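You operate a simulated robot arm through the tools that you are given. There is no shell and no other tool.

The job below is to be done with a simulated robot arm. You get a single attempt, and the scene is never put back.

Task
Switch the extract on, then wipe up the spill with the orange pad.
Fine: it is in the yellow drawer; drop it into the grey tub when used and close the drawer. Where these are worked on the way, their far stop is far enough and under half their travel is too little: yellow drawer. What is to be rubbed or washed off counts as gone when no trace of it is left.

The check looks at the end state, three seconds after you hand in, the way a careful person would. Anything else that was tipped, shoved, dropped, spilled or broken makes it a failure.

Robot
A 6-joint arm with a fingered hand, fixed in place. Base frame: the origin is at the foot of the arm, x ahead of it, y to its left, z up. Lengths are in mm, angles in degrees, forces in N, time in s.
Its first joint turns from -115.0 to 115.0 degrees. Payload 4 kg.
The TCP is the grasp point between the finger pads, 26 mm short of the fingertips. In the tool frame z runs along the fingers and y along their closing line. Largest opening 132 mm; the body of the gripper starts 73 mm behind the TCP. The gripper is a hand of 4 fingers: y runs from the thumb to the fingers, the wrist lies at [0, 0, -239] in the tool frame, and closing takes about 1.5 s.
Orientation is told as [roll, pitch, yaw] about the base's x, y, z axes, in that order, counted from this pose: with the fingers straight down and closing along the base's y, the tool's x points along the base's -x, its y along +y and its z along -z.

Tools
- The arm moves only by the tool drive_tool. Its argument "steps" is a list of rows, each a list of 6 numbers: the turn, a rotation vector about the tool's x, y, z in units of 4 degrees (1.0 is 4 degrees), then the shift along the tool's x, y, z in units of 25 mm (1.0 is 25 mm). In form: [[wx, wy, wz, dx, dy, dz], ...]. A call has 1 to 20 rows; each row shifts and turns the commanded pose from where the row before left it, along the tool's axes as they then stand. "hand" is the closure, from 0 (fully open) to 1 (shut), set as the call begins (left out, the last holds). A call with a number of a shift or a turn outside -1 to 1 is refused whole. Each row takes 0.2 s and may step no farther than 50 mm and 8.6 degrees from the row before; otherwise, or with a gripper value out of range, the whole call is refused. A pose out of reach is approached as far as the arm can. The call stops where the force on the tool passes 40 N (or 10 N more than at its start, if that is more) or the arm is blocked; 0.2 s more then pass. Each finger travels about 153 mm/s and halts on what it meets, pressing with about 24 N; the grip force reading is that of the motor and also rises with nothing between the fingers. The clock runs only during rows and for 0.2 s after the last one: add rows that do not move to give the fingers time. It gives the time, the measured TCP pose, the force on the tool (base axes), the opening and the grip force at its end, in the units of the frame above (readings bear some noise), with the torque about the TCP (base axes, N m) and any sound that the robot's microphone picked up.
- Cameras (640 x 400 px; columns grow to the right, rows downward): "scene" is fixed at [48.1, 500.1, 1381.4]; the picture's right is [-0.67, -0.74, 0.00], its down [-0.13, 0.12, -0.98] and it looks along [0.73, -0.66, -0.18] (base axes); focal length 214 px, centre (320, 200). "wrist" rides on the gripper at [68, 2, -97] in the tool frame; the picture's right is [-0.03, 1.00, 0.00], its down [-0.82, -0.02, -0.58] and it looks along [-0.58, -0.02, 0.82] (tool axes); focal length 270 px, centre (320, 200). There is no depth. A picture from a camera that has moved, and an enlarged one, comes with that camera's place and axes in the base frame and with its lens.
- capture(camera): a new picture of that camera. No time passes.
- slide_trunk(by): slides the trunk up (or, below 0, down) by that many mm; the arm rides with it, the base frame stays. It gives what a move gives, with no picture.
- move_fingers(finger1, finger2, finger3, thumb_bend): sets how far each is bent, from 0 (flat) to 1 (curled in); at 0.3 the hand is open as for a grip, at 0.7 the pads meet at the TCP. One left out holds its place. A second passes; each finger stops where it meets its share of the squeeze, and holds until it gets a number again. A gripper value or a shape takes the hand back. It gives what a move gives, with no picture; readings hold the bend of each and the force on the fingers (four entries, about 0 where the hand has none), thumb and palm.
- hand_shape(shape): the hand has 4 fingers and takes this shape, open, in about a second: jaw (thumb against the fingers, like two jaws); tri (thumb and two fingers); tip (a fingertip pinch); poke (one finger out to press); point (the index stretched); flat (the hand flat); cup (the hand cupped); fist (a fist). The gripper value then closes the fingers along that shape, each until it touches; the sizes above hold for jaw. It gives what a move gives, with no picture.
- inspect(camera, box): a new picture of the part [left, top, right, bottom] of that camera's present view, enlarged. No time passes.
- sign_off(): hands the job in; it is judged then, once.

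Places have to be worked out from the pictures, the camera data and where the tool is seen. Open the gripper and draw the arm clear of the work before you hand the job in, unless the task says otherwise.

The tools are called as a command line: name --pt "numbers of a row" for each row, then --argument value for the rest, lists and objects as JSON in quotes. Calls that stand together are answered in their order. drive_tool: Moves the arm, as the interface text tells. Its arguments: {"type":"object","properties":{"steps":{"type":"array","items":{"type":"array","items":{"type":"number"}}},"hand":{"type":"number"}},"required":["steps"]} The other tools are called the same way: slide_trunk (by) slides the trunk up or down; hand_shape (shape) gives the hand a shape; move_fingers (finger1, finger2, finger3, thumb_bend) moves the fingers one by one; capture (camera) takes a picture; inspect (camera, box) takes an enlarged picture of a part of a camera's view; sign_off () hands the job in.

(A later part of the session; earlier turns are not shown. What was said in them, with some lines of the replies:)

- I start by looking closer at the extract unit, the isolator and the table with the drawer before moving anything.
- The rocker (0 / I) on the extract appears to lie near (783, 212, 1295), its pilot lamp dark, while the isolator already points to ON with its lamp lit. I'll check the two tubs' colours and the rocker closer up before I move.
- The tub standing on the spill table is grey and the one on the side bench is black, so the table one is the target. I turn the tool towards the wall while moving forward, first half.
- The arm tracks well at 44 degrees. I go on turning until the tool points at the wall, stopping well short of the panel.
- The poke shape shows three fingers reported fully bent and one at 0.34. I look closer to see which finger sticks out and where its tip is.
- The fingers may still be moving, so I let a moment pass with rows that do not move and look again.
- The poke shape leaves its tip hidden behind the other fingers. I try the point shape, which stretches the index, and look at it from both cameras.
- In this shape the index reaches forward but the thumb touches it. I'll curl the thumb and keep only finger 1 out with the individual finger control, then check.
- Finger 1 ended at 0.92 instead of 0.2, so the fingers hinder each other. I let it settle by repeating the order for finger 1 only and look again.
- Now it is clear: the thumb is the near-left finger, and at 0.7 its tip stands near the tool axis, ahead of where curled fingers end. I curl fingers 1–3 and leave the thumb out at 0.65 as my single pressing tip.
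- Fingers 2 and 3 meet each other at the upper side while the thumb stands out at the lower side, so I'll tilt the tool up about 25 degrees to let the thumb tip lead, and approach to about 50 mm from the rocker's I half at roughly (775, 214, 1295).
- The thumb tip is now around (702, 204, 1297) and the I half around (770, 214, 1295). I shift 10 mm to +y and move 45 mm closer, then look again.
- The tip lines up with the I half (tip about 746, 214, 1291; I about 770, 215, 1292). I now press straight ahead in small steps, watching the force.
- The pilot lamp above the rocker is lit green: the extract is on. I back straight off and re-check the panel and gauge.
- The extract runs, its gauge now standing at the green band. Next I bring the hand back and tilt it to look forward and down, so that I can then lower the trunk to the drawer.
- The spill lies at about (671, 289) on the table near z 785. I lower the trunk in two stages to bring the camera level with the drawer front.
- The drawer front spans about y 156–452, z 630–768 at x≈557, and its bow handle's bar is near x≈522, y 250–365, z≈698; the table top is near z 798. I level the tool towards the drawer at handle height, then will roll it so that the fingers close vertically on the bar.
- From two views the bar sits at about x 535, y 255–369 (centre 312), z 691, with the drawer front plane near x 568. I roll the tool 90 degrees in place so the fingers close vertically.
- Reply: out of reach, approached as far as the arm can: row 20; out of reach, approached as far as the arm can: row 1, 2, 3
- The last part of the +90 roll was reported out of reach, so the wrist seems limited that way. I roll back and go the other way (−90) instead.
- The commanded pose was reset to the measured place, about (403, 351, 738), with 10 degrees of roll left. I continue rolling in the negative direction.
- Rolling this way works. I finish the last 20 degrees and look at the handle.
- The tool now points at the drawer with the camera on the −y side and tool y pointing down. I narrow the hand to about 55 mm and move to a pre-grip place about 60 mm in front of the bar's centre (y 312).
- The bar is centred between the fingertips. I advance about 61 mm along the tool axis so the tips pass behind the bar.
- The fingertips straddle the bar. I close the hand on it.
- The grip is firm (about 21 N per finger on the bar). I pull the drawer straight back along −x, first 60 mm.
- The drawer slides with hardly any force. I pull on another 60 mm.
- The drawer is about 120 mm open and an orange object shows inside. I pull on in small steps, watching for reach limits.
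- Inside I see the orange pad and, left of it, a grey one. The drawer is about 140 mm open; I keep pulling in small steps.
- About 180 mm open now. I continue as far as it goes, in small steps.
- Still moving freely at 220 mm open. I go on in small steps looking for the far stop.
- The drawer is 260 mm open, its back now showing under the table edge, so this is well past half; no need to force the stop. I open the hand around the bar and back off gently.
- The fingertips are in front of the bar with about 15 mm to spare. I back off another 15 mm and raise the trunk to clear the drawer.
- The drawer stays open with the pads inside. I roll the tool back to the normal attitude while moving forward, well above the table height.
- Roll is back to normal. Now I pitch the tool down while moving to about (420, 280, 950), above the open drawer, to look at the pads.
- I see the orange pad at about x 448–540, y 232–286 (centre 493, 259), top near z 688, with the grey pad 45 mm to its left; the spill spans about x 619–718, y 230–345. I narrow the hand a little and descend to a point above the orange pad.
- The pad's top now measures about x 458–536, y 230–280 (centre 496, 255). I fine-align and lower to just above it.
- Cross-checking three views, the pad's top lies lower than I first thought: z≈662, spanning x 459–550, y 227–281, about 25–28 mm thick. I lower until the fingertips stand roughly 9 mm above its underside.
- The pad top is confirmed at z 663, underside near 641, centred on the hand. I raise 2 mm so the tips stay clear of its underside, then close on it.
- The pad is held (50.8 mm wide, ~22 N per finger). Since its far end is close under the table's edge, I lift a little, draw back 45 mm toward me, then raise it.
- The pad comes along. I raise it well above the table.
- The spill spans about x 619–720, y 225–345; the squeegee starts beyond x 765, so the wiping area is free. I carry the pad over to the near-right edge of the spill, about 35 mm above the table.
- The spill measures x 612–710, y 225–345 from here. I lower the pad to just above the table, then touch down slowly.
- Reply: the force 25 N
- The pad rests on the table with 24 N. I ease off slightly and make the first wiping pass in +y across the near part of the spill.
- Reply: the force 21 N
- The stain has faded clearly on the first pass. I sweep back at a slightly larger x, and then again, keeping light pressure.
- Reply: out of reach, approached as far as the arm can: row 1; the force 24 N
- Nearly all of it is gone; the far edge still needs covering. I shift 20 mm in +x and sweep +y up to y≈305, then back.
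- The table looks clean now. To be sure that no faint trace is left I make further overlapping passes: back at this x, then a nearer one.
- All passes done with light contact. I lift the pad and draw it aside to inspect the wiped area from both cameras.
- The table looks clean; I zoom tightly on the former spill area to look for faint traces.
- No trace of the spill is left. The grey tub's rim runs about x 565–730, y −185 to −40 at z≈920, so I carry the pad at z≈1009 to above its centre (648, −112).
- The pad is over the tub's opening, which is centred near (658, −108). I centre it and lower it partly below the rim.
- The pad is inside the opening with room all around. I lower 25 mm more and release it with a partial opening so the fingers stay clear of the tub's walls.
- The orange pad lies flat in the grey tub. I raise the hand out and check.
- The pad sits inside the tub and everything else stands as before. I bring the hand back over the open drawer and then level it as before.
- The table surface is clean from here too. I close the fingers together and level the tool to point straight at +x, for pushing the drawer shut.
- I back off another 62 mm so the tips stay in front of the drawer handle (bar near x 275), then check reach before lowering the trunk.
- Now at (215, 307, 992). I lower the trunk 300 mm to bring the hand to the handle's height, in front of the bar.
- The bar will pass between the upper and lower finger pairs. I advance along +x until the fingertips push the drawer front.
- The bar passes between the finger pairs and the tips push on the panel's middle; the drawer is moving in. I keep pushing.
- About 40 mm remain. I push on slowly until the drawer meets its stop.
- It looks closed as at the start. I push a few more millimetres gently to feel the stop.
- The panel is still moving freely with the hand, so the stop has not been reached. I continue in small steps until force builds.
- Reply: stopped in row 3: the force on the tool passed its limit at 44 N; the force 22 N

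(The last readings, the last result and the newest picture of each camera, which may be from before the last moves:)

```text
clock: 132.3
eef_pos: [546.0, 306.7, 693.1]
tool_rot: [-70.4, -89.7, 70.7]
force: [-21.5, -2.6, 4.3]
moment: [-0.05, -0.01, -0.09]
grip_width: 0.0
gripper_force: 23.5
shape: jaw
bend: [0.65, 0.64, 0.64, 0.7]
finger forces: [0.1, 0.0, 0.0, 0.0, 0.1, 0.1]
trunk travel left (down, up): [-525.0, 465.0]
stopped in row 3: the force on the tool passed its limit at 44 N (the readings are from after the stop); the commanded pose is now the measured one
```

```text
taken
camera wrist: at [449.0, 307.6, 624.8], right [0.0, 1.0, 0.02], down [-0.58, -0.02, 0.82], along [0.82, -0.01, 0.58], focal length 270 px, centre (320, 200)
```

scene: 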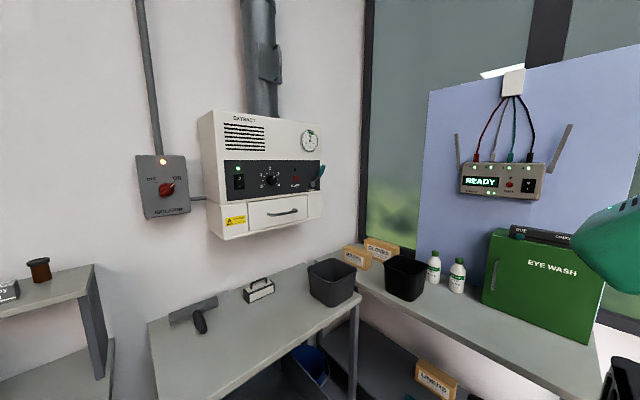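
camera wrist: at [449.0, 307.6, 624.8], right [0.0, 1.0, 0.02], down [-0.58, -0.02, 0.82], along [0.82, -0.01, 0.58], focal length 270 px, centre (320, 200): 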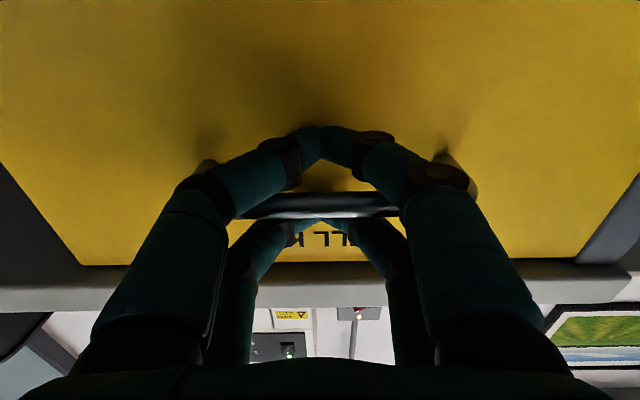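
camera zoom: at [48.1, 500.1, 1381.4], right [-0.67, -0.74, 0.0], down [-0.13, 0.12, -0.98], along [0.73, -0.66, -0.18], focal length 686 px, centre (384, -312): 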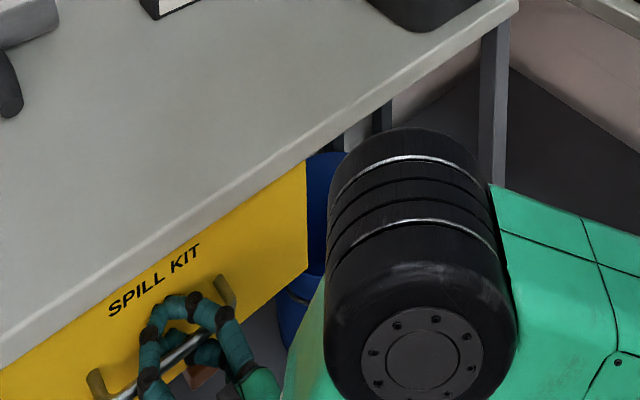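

The stop is felt at 44 N: the drawer is shut. I back off straight and check that the drawer stays closed.

drive_tool --pt "0 0 0 0 0 -0.2" --pt "0 0 0 0 0 -0.4" --pt "0 0 0 0 0 -0.4" --pt "0 0 0 0 0 -0.6" --pt "0 0 0 0 0 -0.6" --pt "0 0 0 0 0 -0.6" --pt "0 0 0 0 0 -0.6" --pt "0 0 0 0 0 -0.6"

capture --camera "wrist"

inspect --camera "scene" --box '[200, 320, 400, 400]'

```text
clock: 134.1
eef_pos: [447.7, 305.2, 691.9]
tool_rot: [-42.5, -89.8, 42.6]
force: [-0.3, 0.2, -0.8]
moment: [-0.03, 0.02, -0.03]
grip_width: 0.1
gripper_force: 24.4
shape: jaw
bend: [0.64, 0.64, 0.64, 0.7]
finger forces: [0.1, 0.0, 0.0, 0.1, 0.1, 0.0]
trunk travel left (down, up): [-525.0, 465.0]
```

```text
taken
camera wrist: at [350.6, 307.6, 624.1], right [0.0, 1.0, 0.02], down [-0.57, -0.02, 0.82], along [0.82, -0.01, 0.57], focal length 270 px, centre (320, 200)
```

wrist: 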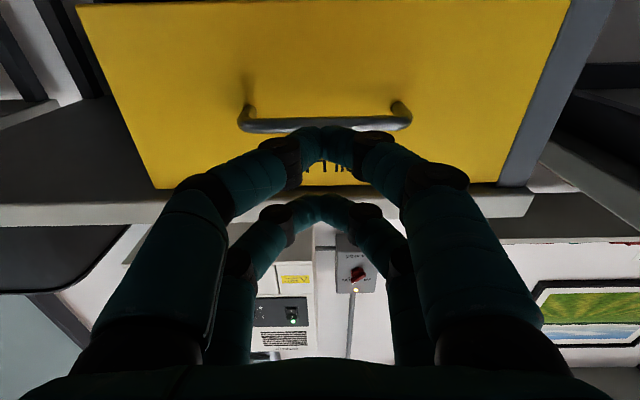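

```text
3.20 times, centred on (300, 360) of scene
camera zoom: at [48.1, 500.1, 1381.4], right [-0.67, -0.74, 0.0], down [-0.13, 0.12, -0.98], along [0.73, -0.66, -0.18], focal length 686 px, centre (384, -312)
```

zoom: 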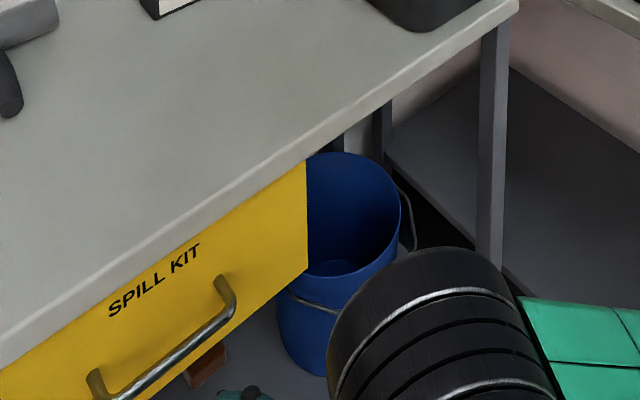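

The drawer is fully closed, matching its starting look. I withdraw further, raise the trunk clear and open the hand.

drive_tool --pt "0 0 0 0 0 -0.6" --pt "0 0 0 0 0 -0.6" --pt "0 0 0 0 0 -0.6" --pt "0 0 0 0 0 -0.6" --pt "0 0 0 0 0 -0.6" --pt "0 0 0 0 0 -0.6" --pt "0 0 0 0 0 -0.6" --pt "0 0 0 0 0 -0.6" --hand 0

slide_trunk --by 350

capture --camera "scene"

inspect --camera "scene" --box '[200, 110, 340, 230]'

inspect --camera "scene" --box '[140, 250, 380, 400]'

```text
clock: 135.9
eef_pos: [328.2, 306.1, 692.2]
tool_rot: [-41.3, -89.7, 41.4]
force: [0.0, -0.3, -0.9]
moment: [0.0, 0.0, 0.01]
grip_width: 131.8
gripper_force: 0.1
shape: jaw
bend: [0.3, 0.3, 0.3, 0.3]
finger forces: [0.1, 0.0, 0.0, 0.0, 0.0, 0.0]
trunk travel left (down, up): [-525.0, 465.0]
```

```text
clock: 139.3
eef_pos: [328.0, 306.4, 1043.0]
tool_rot: [-45.2, -89.7, 45.3]
force: [-0.9, 0.2, -0.6]
moment: [0.03, 0.02, 0.01]
grip_width: 132.1
gripper_force: 0.1
shape: jaw
bend: [0.3, 0.3, 0.3, 0.3]
finger forces: [0.1, 0.1, 0.0, 0.1, 0.1, 0.1]
trunk travel left (down, up): [-875.0, 115.0]
```

```text
taken
```

scene: 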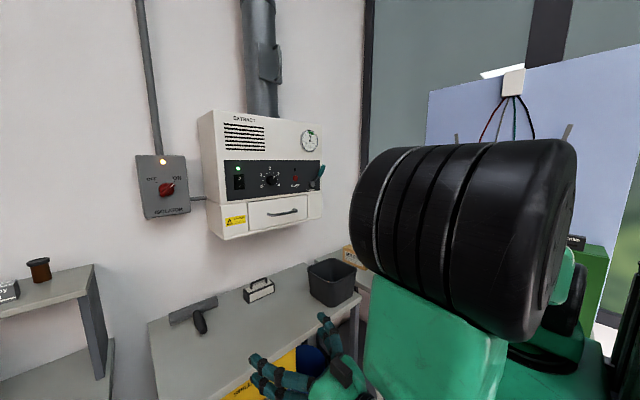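

```text
3.33 times, centred on (270, 170) of scene
camera zoom: at [48.1, 500.1, 1381.4], right [-0.67, -0.74, 0.0], down [-0.13, 0.12, -0.98], along [0.73, -0.66, -0.18], focal length 715 px, centre (487, 300)
```

zoom: 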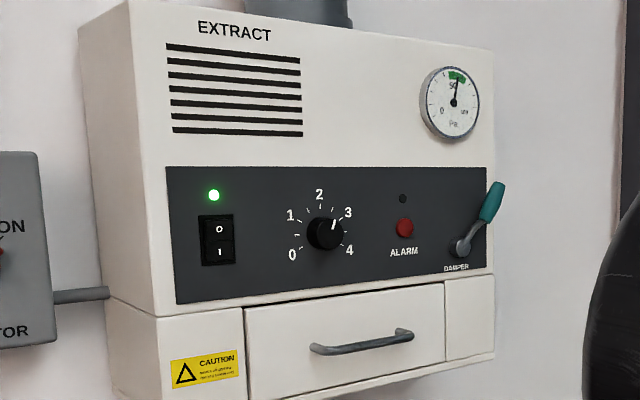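

```text
2.67 times, centred on (260, 325) of scene
camera zoom: at [48.1, 500.1, 1381.4], right [-0.67, -0.74, 0.0], down [-0.13, 0.12, -0.98], along [0.73, -0.66, -0.18], focal length 572 px, centre (480, -133)
```

zoom: 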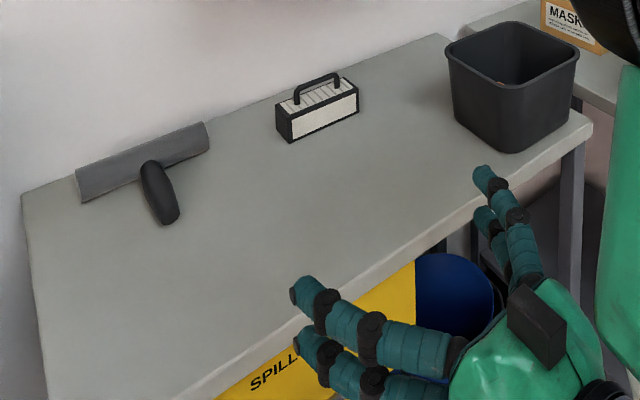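

The extract's lamp is green with its gauge in the green band, the drawer is shut, and the pad is in the tub. I turn the hand down and aside to take a last, unshadowed look at the table.

drive_tool --pt "0 1 0 0 -0.3 0" --pt "0 1 0 0 -0.3 0" --pt "0 1 0 0 -0.3 0" --pt "0 1 0 0 -0.3 0" --pt "0 1 0 0 -0.3 0" --pt "0 1 0 0 -0.3 0" --pt "0 1 0 0 -0.3 0" --pt "0 1 0 0 -0.3 0" --pt "0 1 0 0 -0.3 0" --pt "0 1 0 0 -0.3 0" --pt "0 1 0 0 -0.3 0" --pt "0 1 0 0 -0.3 0" --pt "0 1 0 0 -0.3 0" --pt "0 1 0 0 -0.3 0" --pt "0 1 0 0 -0.3 0" --pt "0 1 0 0 -0.3 0" --pt "0 1 0 0 -0.3 0" --pt "0 1 0 0 -0.3 0" --pt "0 1 0 0 -0.3 0" --pt "0 1 0 0 -0.3 0"

capture --camera "wrist"

capture --camera "scene"

inspect --camera "scene" --box '[190, 300, 310, 375]'

```text
clock: 143.5
eef_pos: [337.4, 190.4, 1041.6]
tool_rot: [-0.1, -9.9, 0.0]
force: [-0.4, 0.0, 0.1]
moment: [0.02, 0.0, -0.03]
grip_width: 132.0
gripper_force: 0.0
shape: jaw
bend: [0.3, 0.3, 0.3, 0.3]
finger forces: [0.0, 0.0, 0.1, 0.1, 0.0, 0.1]
out of reach, approached as far as the arm can: row 5, 6, 7, 8, 9, 11
trunk travel left (down, up): [-875.0, 115.0]
```

```text
taken
camera wrist: at [253.6, 192.1, 1125.4], right [0.02, 1.0, 0.0], down [0.71, -0.02, 0.71], along [0.71, -0.02, -0.71], focal length 270 px, centre (320, 200)
```

wrist: 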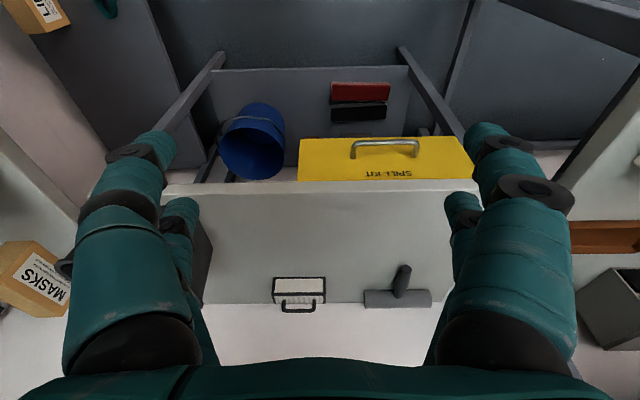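

```text
taken
```

scene: 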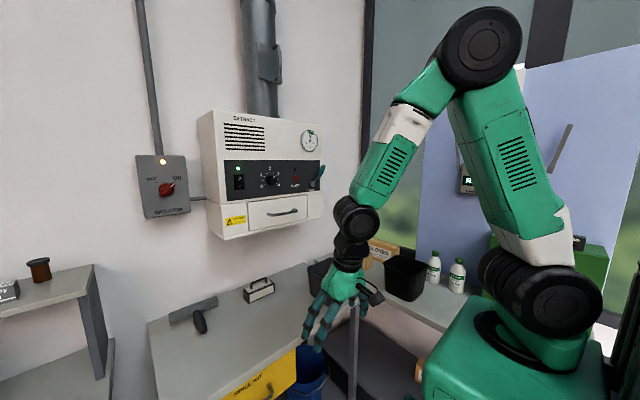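

```text
5.33 times, centred on (250, 338) of scene
camera zoom: at [48.1, 500.1, 1381.4], right [-0.67, -0.74, 0.0], down [-0.13, 0.12, -0.98], along [0.73, -0.66, -0.18], focal length 1144 px, centre (693, -533)
```

zoom: 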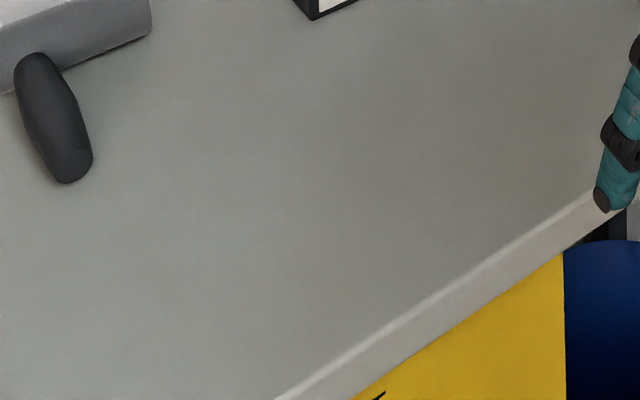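

Everything looks in order; one last enlarged wrist view of the wiped spot and the closed drawer before handing in.

inspect --camera "wrist" --box '[280, 120, 480, 310]'

inspect --camera "scene" --box '[280, 230, 480, 330]'

```text
2.11 times, centred on (380, 215) of wrist
camera zoom: at [253.6, 192.1, 1125.4], right [0.02, 1.0, 0.0], down [0.71, -0.02, 0.71], along [0.71, -0.02, -0.71], focal length 569 px, centre (194, 168)
```

zoom: 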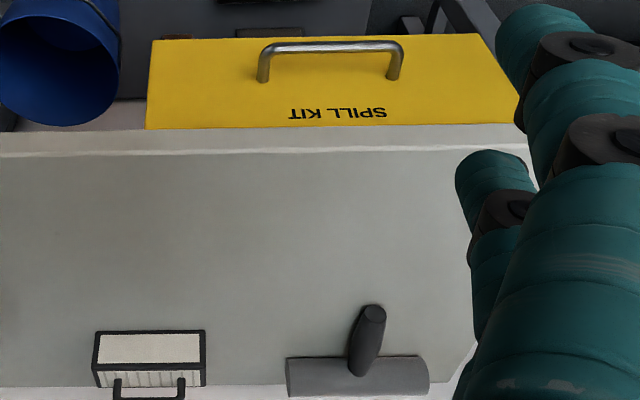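

```text
3.20 times, centred on (380, 280) of scene
camera zoom: at [48.1, 500.1, 1381.4], right [-0.67, -0.74, 0.0], down [-0.13, 0.12, -0.98], along [0.73, -0.66, -0.18], focal length 686 px, centre (128, -56)
```

zoom: 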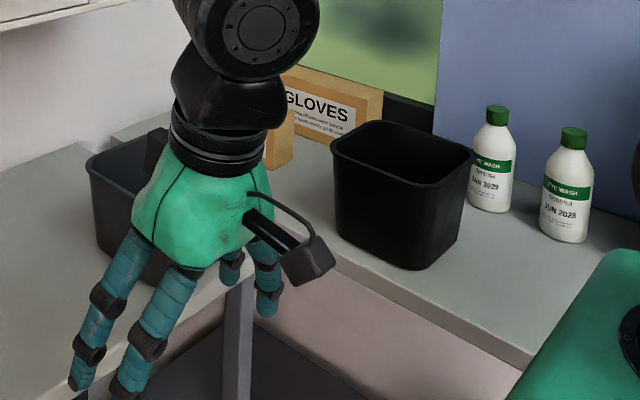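

The extract is on (green lamp, gauge in the green), no trace of the spill shows in either camera, the orange pad lies in the grey tub and the yellow drawer is shut. The other objects look undisturbed, and the open hand is clear of the work, so I hand in.

sign_off

```text
The job is handed in.
```

The job is handed in. As far as both cameras show, everything you asked for is done:

- **Extract:** switched on at the rocker. Its lamp is green and the gauge needle is in the green band.
- **Spill:** wiped up with the orange pad over six overlapping passes. No trace of it shows in either camera.
- **Pad:** dropped into the grey tub, the one on the spill table. It was last seen lying flat inside.
- **Yellow drawer:** pulled about 260 mm open to take the pad out. I did not pull it to its far stop, but the drawer's back had come into view. I then pushed it closed until I felt it stop, at 44 N.

No other object looked moved in the final pictures, and the arm is clear of the work with the hand open.
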